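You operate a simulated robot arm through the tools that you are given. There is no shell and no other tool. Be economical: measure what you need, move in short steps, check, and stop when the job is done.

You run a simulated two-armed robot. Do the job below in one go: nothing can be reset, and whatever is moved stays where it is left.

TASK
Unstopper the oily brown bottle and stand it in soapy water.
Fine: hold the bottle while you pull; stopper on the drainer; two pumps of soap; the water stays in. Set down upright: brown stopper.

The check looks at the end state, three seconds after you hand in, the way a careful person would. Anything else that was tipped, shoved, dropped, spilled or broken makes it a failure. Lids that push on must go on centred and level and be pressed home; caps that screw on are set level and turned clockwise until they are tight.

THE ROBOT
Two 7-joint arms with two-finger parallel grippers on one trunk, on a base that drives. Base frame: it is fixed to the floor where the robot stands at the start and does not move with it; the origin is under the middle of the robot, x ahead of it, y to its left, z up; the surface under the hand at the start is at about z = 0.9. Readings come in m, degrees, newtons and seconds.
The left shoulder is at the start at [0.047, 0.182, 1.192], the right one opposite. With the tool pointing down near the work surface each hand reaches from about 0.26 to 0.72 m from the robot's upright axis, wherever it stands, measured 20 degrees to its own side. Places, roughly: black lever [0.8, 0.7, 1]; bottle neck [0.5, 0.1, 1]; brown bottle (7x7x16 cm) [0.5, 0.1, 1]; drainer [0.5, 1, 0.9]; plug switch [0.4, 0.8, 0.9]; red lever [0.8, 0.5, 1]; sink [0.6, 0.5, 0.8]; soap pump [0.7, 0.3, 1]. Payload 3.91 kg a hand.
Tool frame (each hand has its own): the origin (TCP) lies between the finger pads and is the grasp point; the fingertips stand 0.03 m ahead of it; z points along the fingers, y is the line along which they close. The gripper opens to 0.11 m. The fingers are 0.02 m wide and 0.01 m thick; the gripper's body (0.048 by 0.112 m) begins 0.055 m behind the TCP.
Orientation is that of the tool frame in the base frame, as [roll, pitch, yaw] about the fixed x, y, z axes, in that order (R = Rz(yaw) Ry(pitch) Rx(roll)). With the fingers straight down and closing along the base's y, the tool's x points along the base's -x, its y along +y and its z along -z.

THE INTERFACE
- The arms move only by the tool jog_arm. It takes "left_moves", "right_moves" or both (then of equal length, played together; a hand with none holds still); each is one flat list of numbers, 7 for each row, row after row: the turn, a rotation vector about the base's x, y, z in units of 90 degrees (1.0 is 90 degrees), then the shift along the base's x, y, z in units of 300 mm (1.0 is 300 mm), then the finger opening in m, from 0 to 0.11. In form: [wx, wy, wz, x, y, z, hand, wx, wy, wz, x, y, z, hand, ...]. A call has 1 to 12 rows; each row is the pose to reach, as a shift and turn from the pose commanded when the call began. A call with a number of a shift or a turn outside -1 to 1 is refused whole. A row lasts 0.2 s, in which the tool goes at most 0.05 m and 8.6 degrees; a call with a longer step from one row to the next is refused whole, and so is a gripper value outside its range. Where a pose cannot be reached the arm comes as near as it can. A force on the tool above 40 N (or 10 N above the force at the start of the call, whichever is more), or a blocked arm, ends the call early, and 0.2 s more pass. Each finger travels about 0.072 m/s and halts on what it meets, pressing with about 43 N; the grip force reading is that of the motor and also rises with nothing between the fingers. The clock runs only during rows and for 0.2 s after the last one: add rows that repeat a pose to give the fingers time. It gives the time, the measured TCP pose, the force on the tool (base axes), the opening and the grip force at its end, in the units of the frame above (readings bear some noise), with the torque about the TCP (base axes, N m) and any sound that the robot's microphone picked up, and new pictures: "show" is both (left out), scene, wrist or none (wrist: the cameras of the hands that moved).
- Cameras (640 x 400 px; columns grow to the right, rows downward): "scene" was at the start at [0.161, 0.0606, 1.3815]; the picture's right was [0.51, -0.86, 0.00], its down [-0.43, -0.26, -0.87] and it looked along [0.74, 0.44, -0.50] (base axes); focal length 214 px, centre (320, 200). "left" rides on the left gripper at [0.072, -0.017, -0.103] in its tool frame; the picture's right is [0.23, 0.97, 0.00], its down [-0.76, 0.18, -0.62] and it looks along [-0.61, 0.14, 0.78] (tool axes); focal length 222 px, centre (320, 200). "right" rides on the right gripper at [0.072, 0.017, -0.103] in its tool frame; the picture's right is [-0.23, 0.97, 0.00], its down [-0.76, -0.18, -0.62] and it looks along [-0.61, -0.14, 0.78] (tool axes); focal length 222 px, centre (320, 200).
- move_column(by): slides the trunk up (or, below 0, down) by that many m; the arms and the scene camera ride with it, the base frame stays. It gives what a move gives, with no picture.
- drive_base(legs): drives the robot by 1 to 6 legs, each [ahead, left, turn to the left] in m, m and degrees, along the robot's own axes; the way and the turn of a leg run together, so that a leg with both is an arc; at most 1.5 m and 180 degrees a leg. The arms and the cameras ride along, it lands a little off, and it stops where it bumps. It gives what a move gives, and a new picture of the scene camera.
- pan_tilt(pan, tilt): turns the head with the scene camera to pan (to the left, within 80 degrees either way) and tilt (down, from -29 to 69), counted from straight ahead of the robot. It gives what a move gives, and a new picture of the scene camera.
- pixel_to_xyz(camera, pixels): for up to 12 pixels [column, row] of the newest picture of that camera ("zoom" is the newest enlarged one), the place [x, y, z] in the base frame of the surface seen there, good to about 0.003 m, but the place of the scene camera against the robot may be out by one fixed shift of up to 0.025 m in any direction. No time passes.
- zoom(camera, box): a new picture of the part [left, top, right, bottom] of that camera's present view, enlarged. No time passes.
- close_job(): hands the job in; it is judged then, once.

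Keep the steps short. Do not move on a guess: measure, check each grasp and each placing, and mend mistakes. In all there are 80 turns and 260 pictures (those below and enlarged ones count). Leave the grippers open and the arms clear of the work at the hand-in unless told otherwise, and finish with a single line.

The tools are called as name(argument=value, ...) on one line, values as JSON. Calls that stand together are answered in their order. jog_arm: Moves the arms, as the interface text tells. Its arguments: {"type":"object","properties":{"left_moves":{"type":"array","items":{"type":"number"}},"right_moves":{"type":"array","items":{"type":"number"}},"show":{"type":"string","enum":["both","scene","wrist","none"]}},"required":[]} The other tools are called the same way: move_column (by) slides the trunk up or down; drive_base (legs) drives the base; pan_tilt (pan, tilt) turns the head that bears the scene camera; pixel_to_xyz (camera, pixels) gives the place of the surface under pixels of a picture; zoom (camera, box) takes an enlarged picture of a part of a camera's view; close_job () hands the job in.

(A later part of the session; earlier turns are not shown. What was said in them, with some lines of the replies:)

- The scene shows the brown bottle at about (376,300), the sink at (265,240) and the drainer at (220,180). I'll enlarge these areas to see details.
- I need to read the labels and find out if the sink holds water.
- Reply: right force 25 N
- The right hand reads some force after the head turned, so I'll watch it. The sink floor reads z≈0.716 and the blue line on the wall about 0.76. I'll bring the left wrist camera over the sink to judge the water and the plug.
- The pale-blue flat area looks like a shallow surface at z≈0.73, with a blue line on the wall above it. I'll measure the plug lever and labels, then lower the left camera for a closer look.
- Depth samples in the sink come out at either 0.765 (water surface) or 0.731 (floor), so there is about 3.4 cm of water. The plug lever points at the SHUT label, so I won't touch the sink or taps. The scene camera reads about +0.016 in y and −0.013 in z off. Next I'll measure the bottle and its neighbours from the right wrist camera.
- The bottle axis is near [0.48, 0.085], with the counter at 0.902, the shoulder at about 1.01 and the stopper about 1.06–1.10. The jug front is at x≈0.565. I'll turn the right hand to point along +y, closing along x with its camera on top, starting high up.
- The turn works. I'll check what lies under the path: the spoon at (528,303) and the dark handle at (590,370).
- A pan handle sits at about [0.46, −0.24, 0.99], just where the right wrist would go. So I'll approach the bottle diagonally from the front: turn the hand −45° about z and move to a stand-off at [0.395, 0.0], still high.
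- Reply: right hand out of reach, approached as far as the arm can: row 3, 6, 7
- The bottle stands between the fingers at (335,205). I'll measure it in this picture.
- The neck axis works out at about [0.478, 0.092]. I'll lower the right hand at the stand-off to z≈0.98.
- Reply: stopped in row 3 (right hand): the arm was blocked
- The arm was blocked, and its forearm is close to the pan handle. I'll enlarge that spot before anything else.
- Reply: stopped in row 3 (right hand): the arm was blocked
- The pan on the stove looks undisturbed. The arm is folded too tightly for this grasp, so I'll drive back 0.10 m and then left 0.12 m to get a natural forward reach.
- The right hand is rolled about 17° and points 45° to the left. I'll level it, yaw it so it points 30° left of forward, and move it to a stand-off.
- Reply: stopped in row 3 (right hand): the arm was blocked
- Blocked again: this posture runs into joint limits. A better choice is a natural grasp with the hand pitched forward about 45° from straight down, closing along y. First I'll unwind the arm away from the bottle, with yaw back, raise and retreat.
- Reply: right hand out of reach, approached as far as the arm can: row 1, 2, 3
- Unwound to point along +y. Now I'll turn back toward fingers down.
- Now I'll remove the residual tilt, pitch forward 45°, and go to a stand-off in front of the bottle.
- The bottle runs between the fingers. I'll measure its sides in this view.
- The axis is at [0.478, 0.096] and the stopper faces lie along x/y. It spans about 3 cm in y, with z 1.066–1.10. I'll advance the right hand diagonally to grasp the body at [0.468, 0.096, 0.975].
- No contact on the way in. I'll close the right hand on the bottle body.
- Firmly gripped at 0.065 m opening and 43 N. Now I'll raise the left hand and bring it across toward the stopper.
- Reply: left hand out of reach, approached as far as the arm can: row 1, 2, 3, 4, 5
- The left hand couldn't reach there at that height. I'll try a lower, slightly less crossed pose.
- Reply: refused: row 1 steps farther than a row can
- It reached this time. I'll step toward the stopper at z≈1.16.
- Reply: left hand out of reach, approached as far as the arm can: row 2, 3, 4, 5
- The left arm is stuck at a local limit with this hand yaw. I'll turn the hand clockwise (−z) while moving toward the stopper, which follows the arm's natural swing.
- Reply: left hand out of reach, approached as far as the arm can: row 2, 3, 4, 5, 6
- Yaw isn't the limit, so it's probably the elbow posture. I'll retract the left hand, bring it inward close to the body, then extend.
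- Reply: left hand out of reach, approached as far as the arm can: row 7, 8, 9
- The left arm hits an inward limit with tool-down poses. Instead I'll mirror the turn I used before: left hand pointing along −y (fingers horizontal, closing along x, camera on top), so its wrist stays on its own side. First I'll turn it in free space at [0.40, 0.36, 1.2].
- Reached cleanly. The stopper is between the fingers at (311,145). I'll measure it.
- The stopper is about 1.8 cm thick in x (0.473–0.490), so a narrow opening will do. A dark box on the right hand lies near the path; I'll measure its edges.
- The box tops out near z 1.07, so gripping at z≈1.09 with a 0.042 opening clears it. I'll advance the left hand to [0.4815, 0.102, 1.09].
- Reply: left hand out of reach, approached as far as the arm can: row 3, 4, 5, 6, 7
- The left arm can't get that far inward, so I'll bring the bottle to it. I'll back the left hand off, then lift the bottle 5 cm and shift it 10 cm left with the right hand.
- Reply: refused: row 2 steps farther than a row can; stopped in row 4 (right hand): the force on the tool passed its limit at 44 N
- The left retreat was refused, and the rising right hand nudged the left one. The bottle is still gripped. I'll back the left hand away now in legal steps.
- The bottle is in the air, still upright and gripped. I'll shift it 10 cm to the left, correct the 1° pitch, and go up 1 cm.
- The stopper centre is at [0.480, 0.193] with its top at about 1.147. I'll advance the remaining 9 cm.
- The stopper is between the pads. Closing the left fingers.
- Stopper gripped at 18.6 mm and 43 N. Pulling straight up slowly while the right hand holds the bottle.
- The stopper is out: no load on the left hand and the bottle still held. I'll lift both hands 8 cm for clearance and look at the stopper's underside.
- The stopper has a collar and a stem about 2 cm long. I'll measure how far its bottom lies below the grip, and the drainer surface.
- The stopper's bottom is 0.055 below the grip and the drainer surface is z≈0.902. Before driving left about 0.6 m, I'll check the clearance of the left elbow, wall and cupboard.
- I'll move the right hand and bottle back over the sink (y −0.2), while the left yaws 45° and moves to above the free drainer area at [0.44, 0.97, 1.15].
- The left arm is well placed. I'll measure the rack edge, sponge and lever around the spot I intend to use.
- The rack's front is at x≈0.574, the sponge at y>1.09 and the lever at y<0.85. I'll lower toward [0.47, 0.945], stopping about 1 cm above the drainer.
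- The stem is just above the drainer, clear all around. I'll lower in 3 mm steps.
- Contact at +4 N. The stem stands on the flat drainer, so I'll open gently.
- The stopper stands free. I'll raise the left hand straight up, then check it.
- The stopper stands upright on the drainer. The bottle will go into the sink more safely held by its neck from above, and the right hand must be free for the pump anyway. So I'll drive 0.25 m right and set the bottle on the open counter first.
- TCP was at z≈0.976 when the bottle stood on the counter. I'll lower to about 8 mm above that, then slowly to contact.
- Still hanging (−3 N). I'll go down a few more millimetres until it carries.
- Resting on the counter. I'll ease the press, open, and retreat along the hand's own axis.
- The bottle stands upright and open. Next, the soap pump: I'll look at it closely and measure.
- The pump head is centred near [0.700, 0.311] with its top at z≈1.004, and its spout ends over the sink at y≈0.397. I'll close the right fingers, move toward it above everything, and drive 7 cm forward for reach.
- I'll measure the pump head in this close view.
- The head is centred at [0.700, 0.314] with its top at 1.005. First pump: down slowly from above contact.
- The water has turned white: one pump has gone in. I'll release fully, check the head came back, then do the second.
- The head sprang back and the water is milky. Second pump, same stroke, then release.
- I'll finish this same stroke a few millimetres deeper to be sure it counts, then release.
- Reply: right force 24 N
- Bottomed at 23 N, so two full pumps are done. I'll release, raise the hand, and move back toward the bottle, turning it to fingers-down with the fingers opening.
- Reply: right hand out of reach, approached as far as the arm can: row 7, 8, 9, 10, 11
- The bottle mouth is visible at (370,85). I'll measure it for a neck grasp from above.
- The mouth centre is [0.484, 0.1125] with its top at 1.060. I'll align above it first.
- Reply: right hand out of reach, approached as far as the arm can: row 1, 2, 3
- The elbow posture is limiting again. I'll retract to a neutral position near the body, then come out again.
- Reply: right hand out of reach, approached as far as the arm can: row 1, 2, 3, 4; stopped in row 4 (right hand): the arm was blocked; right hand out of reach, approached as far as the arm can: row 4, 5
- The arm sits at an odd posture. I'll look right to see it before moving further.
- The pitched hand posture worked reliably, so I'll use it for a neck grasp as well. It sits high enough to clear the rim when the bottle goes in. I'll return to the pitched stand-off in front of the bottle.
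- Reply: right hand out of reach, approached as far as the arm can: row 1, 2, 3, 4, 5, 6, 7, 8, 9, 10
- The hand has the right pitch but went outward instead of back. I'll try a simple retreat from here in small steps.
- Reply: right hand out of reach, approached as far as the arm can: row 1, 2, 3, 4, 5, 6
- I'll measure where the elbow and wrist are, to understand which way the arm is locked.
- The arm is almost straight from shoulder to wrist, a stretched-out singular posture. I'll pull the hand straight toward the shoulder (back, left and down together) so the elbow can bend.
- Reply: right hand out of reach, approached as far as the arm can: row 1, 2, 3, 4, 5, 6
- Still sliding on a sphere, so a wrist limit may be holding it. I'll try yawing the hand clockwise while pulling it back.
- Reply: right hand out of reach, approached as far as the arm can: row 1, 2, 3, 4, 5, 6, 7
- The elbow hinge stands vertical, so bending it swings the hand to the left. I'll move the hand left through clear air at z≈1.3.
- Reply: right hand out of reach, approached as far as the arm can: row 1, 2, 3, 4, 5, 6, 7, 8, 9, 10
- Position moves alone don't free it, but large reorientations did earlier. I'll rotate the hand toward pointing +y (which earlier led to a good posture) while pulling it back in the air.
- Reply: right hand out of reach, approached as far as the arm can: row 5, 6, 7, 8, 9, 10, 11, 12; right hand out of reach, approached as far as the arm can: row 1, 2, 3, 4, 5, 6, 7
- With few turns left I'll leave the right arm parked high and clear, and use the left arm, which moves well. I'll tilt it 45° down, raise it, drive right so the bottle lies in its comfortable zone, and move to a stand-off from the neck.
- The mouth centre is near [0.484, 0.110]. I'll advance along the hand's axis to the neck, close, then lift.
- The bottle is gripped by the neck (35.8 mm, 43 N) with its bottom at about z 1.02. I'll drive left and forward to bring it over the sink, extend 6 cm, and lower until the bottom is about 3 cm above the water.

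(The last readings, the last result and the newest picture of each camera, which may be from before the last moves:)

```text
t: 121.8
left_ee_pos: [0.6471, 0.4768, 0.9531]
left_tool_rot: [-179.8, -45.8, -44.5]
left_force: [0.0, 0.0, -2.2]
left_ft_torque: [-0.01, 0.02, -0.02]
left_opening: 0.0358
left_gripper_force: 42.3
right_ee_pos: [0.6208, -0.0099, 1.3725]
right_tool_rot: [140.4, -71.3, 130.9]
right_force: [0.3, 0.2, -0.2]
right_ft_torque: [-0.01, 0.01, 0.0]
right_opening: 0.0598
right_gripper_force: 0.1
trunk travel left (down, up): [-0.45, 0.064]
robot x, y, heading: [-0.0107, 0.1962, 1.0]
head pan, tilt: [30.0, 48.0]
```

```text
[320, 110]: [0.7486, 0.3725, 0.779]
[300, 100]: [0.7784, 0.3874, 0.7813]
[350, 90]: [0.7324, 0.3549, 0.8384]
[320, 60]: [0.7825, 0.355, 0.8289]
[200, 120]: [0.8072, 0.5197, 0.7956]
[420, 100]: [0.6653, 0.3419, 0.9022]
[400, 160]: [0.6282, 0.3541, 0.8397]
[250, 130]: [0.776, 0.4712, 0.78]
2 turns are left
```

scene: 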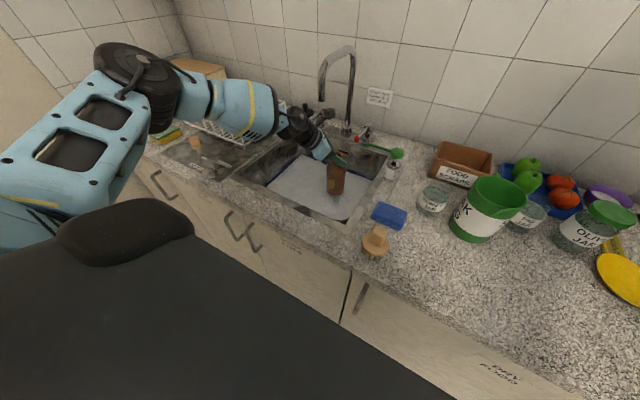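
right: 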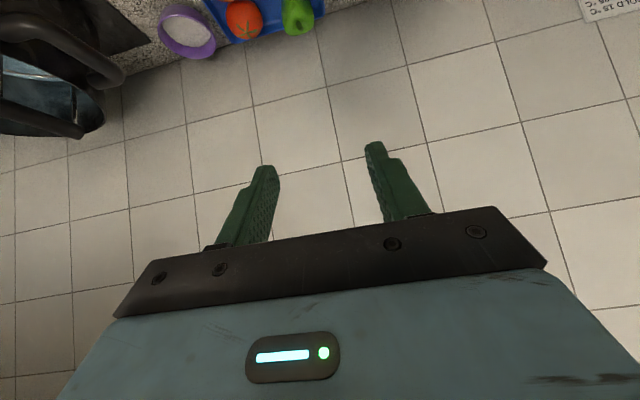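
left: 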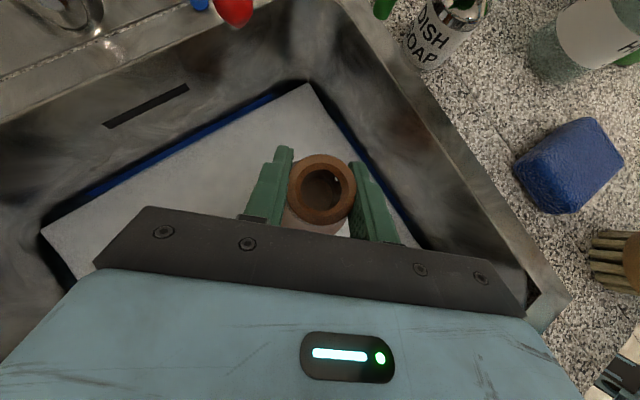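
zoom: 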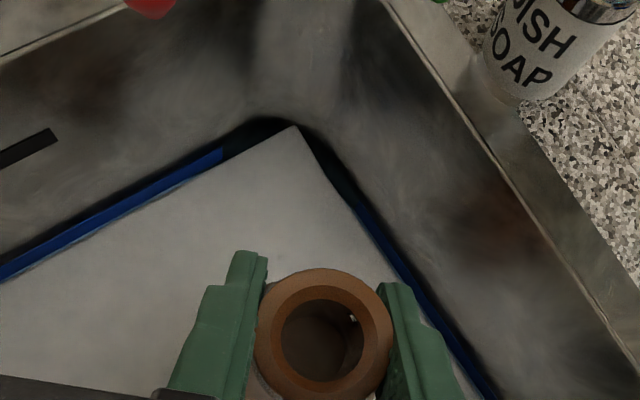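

Position is good: the bottle is vertical over clear sink floor, between the plug and the pump-side wall. I'll lower to the floor (expected TCP z≈0.8795), ease off, open, and rise straight up the way I came, then check everything.

jog_arm(left_moves=[0, 0, 0, 0, 0, -0.09, 0, 0, 0, 0, 0, 0, -0.17, 0, 0, 0, 0, 0, 0, -0.222, 0, 0, 0, 0, 0, 0, -0.235, 0, 0, 0, 0, 0, 0, -0.244, 0, 0, 0, 0, 0, 0, -0.25, 0, 0, 0, 0, 0, 0, -0.255, 0, 0, 0, 0, 0, 0, -0.255, 0], show="wrist")

jog_arm(left_moves=[0, 0, 0, 0, 0, 0.005, 0, 0, 0, 0, 0, 0, 0.005, 0.038, 0, 0, 0, 0, 0, 0.005, 0.045, 0, 0, 0, 0, 0, 0.005, 0.06, 0, 0, 0, 0, 0, 0.005, 0.066, 0, 0, 0, 0, 0, 0.005, 0.066], show="wrist")

jog_arm(left_moves=[0, 0, 0, 0, 0, 0.05, 0.066, 0, 0, 0, 0, 0, 0.13, 0.066, 0, 0, 0, 0, 0, 0.25, 0.066, 0, 0, 0, 0, 0, 0.4, 0.066, 0, 0, 0, 0, 0, 0.55, 0.066, 0, 0, 0, 0, 0, 0.7, 0.07, 0, 0, 0, 0, 0, 0.85, 0.08, 0, 0, 0, -0.1, 0, 0.95, 0.08, 0, 0, 0, -0.22, 0, 0.95, 0.08], show="both")

zoom(camera="scene", box=[220, 100, 440, 270])

zoom(camera="scene", box=[140, 90, 280, 200])

zoom(camera="left", box=[200, 20, 440, 220])

```text
t: 123.5
left_ee_pos: [0.6484, 0.4784, 0.88]
left_tool_rot: [-179.2, -46.1, -44.8]
left_force: [0.8, -0.8, 28.4]
left_ft_torque: [0.11, 0.71, 0.02]
left_opening: 0.0357
left_gripper_force: 43.2
right_ee_pos: [0.6182, -0.0115, 1.3747]
right_tool_rot: [139.7, -71.1, 131.4]
right_force: [0.7, -0.2, -0.2]
right_ft_torque: [0.02, -0.01, 0.0]
right_opening: 0.0599
right_gripper_force: 0.0
trunk travel left (down, up): [-0.45, 0.064]
robot x, y, heading: [-0.0137, 0.1996, 0.7]
head pan, tilt: [30.0, 48.0]
```

left: 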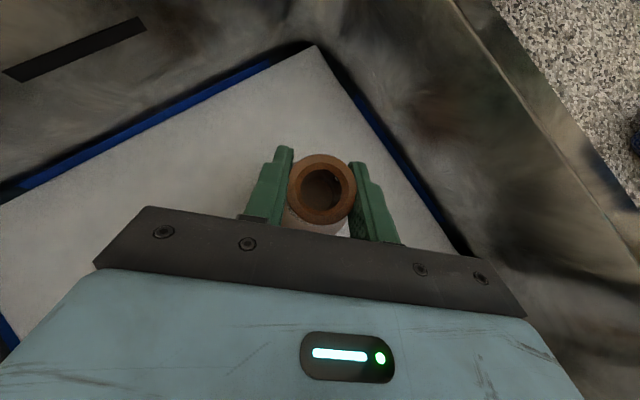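

```text
t: 125.0
left_ee_pos: [0.6489, 0.4785, 0.8746]
left_tool_rot: [-179.7, -45.8, -44.5]
left_force: [0.1, -0.4, 0.2]
left_ft_torque: [-0.01, 0.0, 0.01]
left_opening: 0.0659
left_gripper_force: 0.1
right_ee_pos: [0.6207, -0.0103, 1.3726]
right_tool_rot: [140.3, -71.2, 130.8]
right_force: [0.0, 0.2, -0.3]
right_ft_torque: [0.0, 0.0, 0.0]
right_opening: 0.0602
right_gripper_force: 0.1
trunk travel left (down, up): [-0.45, 0.064]
robot x, y, heading: [-0.0157, 0.1963, 0.9]
head pan, tilt: [30.0, 48.0]
```

left: 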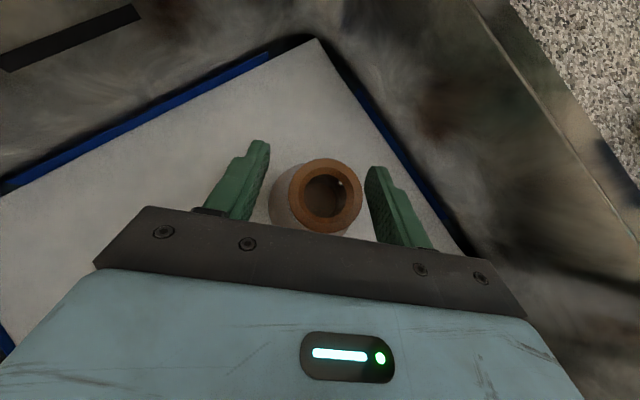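

```text
t: 126.3
left_ee_pos: [0.6411, 0.4783, 1.0395]
left_tool_rot: [177.7, -43.9, -42.8]
left_force: [-3.7, 2.8, -7.7]
left_ft_torque: [-0.76, -0.12, 0.28]
left_opening: 0.0701
left_gripper_force: 0.1
right_ee_pos: [0.6193, -0.0097, 1.3746]
right_tool_rot: [140.1, -71.1, 131.0]
right_force: [0.4, -0.1, 0.2]
right_ft_torque: [0.03, -0.03, 0.0]
right_opening: 0.0602
right_gripper_force: 0.0
trunk travel left (down, up): [-0.45, 0.064]
robot x, y, heading: [-0.0136, 0.1944, 1.0]
head pan, tilt: [30.0, 48.0]
stopped in row 6 (left hand): the force on the tool passed its limit at 65 N (the readings are from after the stop); the commanded pose is now the measured one
```

scene: 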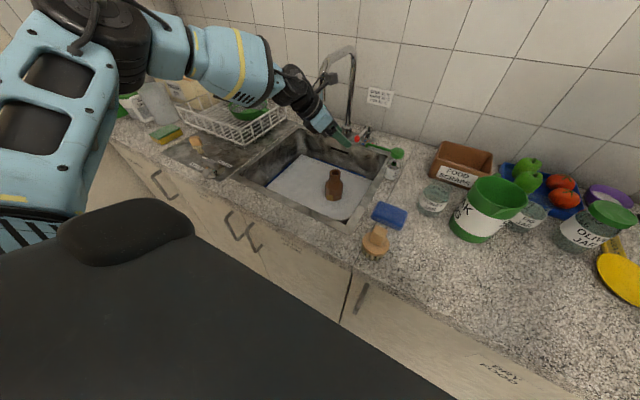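
left: 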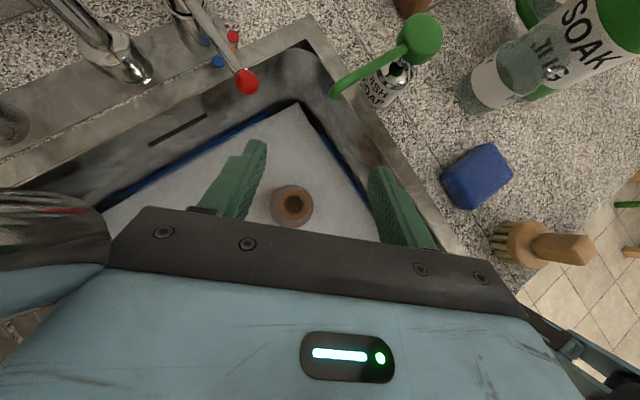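

```text
2.35 times, centred on (330, 185) of scene
```

zoom: 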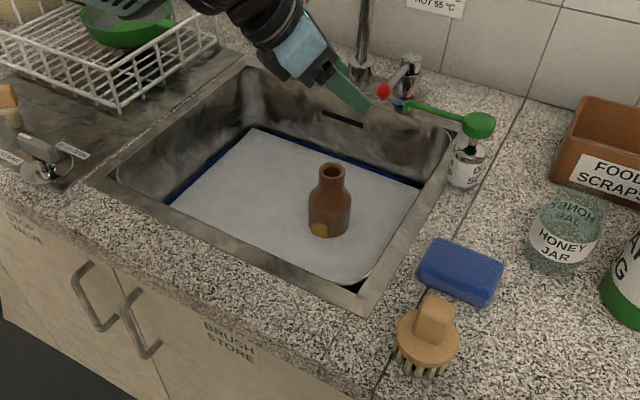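

```text
3.64 times, centred on (210, 145) of scene
```

zoom: 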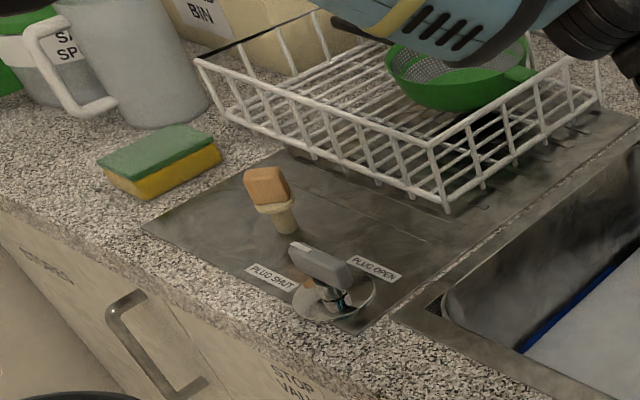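

```text
2.00 times, centred on (320, 120) of left
1 turns are left
```

zoom: 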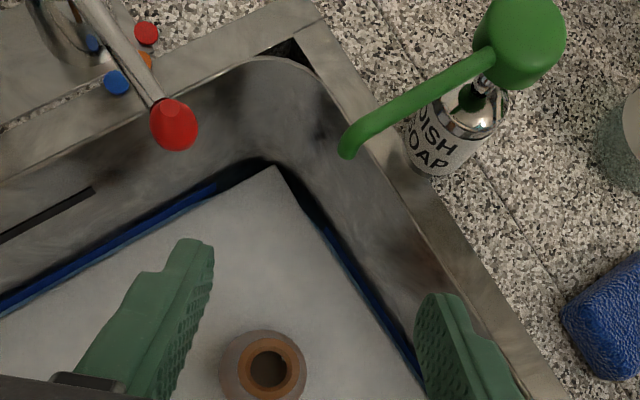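

The bottle stands upright and open in the suds. The stopper is upright on the drainer, the plug lever still points to SHUT, and everything else is in place. The rising hand only brushed the tap spout, so I'll drop it 3 cm, draw it back toward the robot away from the tap, and hand in.

jog_arm(left_moves=[0, 0, 0, 0, 0, -0.05, 0.08, 0, 0, 0, -0.02, -0.02, -0.1, 0.08, 0, 0, 0, -0.12, -0.04, -0.1, 0.08, 0, 0, 0, -0.24, -0.04, -0.08, 0.08, 0, 0, 0, -0.36, -0.04, -0.04, 0.08, 0, 0, 0, -0.48, -0.04, 0, 0.08, 0, 0, 0, -0.48, -0.04, 0, 0.08], show="none")

close_job()

```text
t: 127.9
left_ee_pos: [0.498, 0.4658, 1.0403]
left_tool_rot: [177.9, -44.1, -43.0]
left_force: [0.7, -0.8, -1.1]
left_ft_torque: [-0.02, 0.0, -0.02]
left_opening: 0.0798
left_gripper_force: 0.0
right_ee_pos: [0.6205, -0.0106, 1.3724]
right_tool_rot: [140.4, -71.2, 130.8]
right_force: [0.0, -0.3, -0.2]
right_ft_torque: [0.02, 0.02, 0.01]
right_opening: 0.06
right_gripper_force: 0.0
trunk travel left (down, up): [-0.45, 0.064]
robot x, y, heading: [-0.0168, 0.1996, 0.7]
head pan, tilt: [30.0, 48.0]
```

```text
The job is handed in.
```

Handed in: the unstoppered bottle stands upright in the sink after two pumps of soap, the stopper is upright on the drainer and the plug lever still points to SHUT, but my left hand knocked the tap spout (65 N) while rising, and I saw nothing moved by it.
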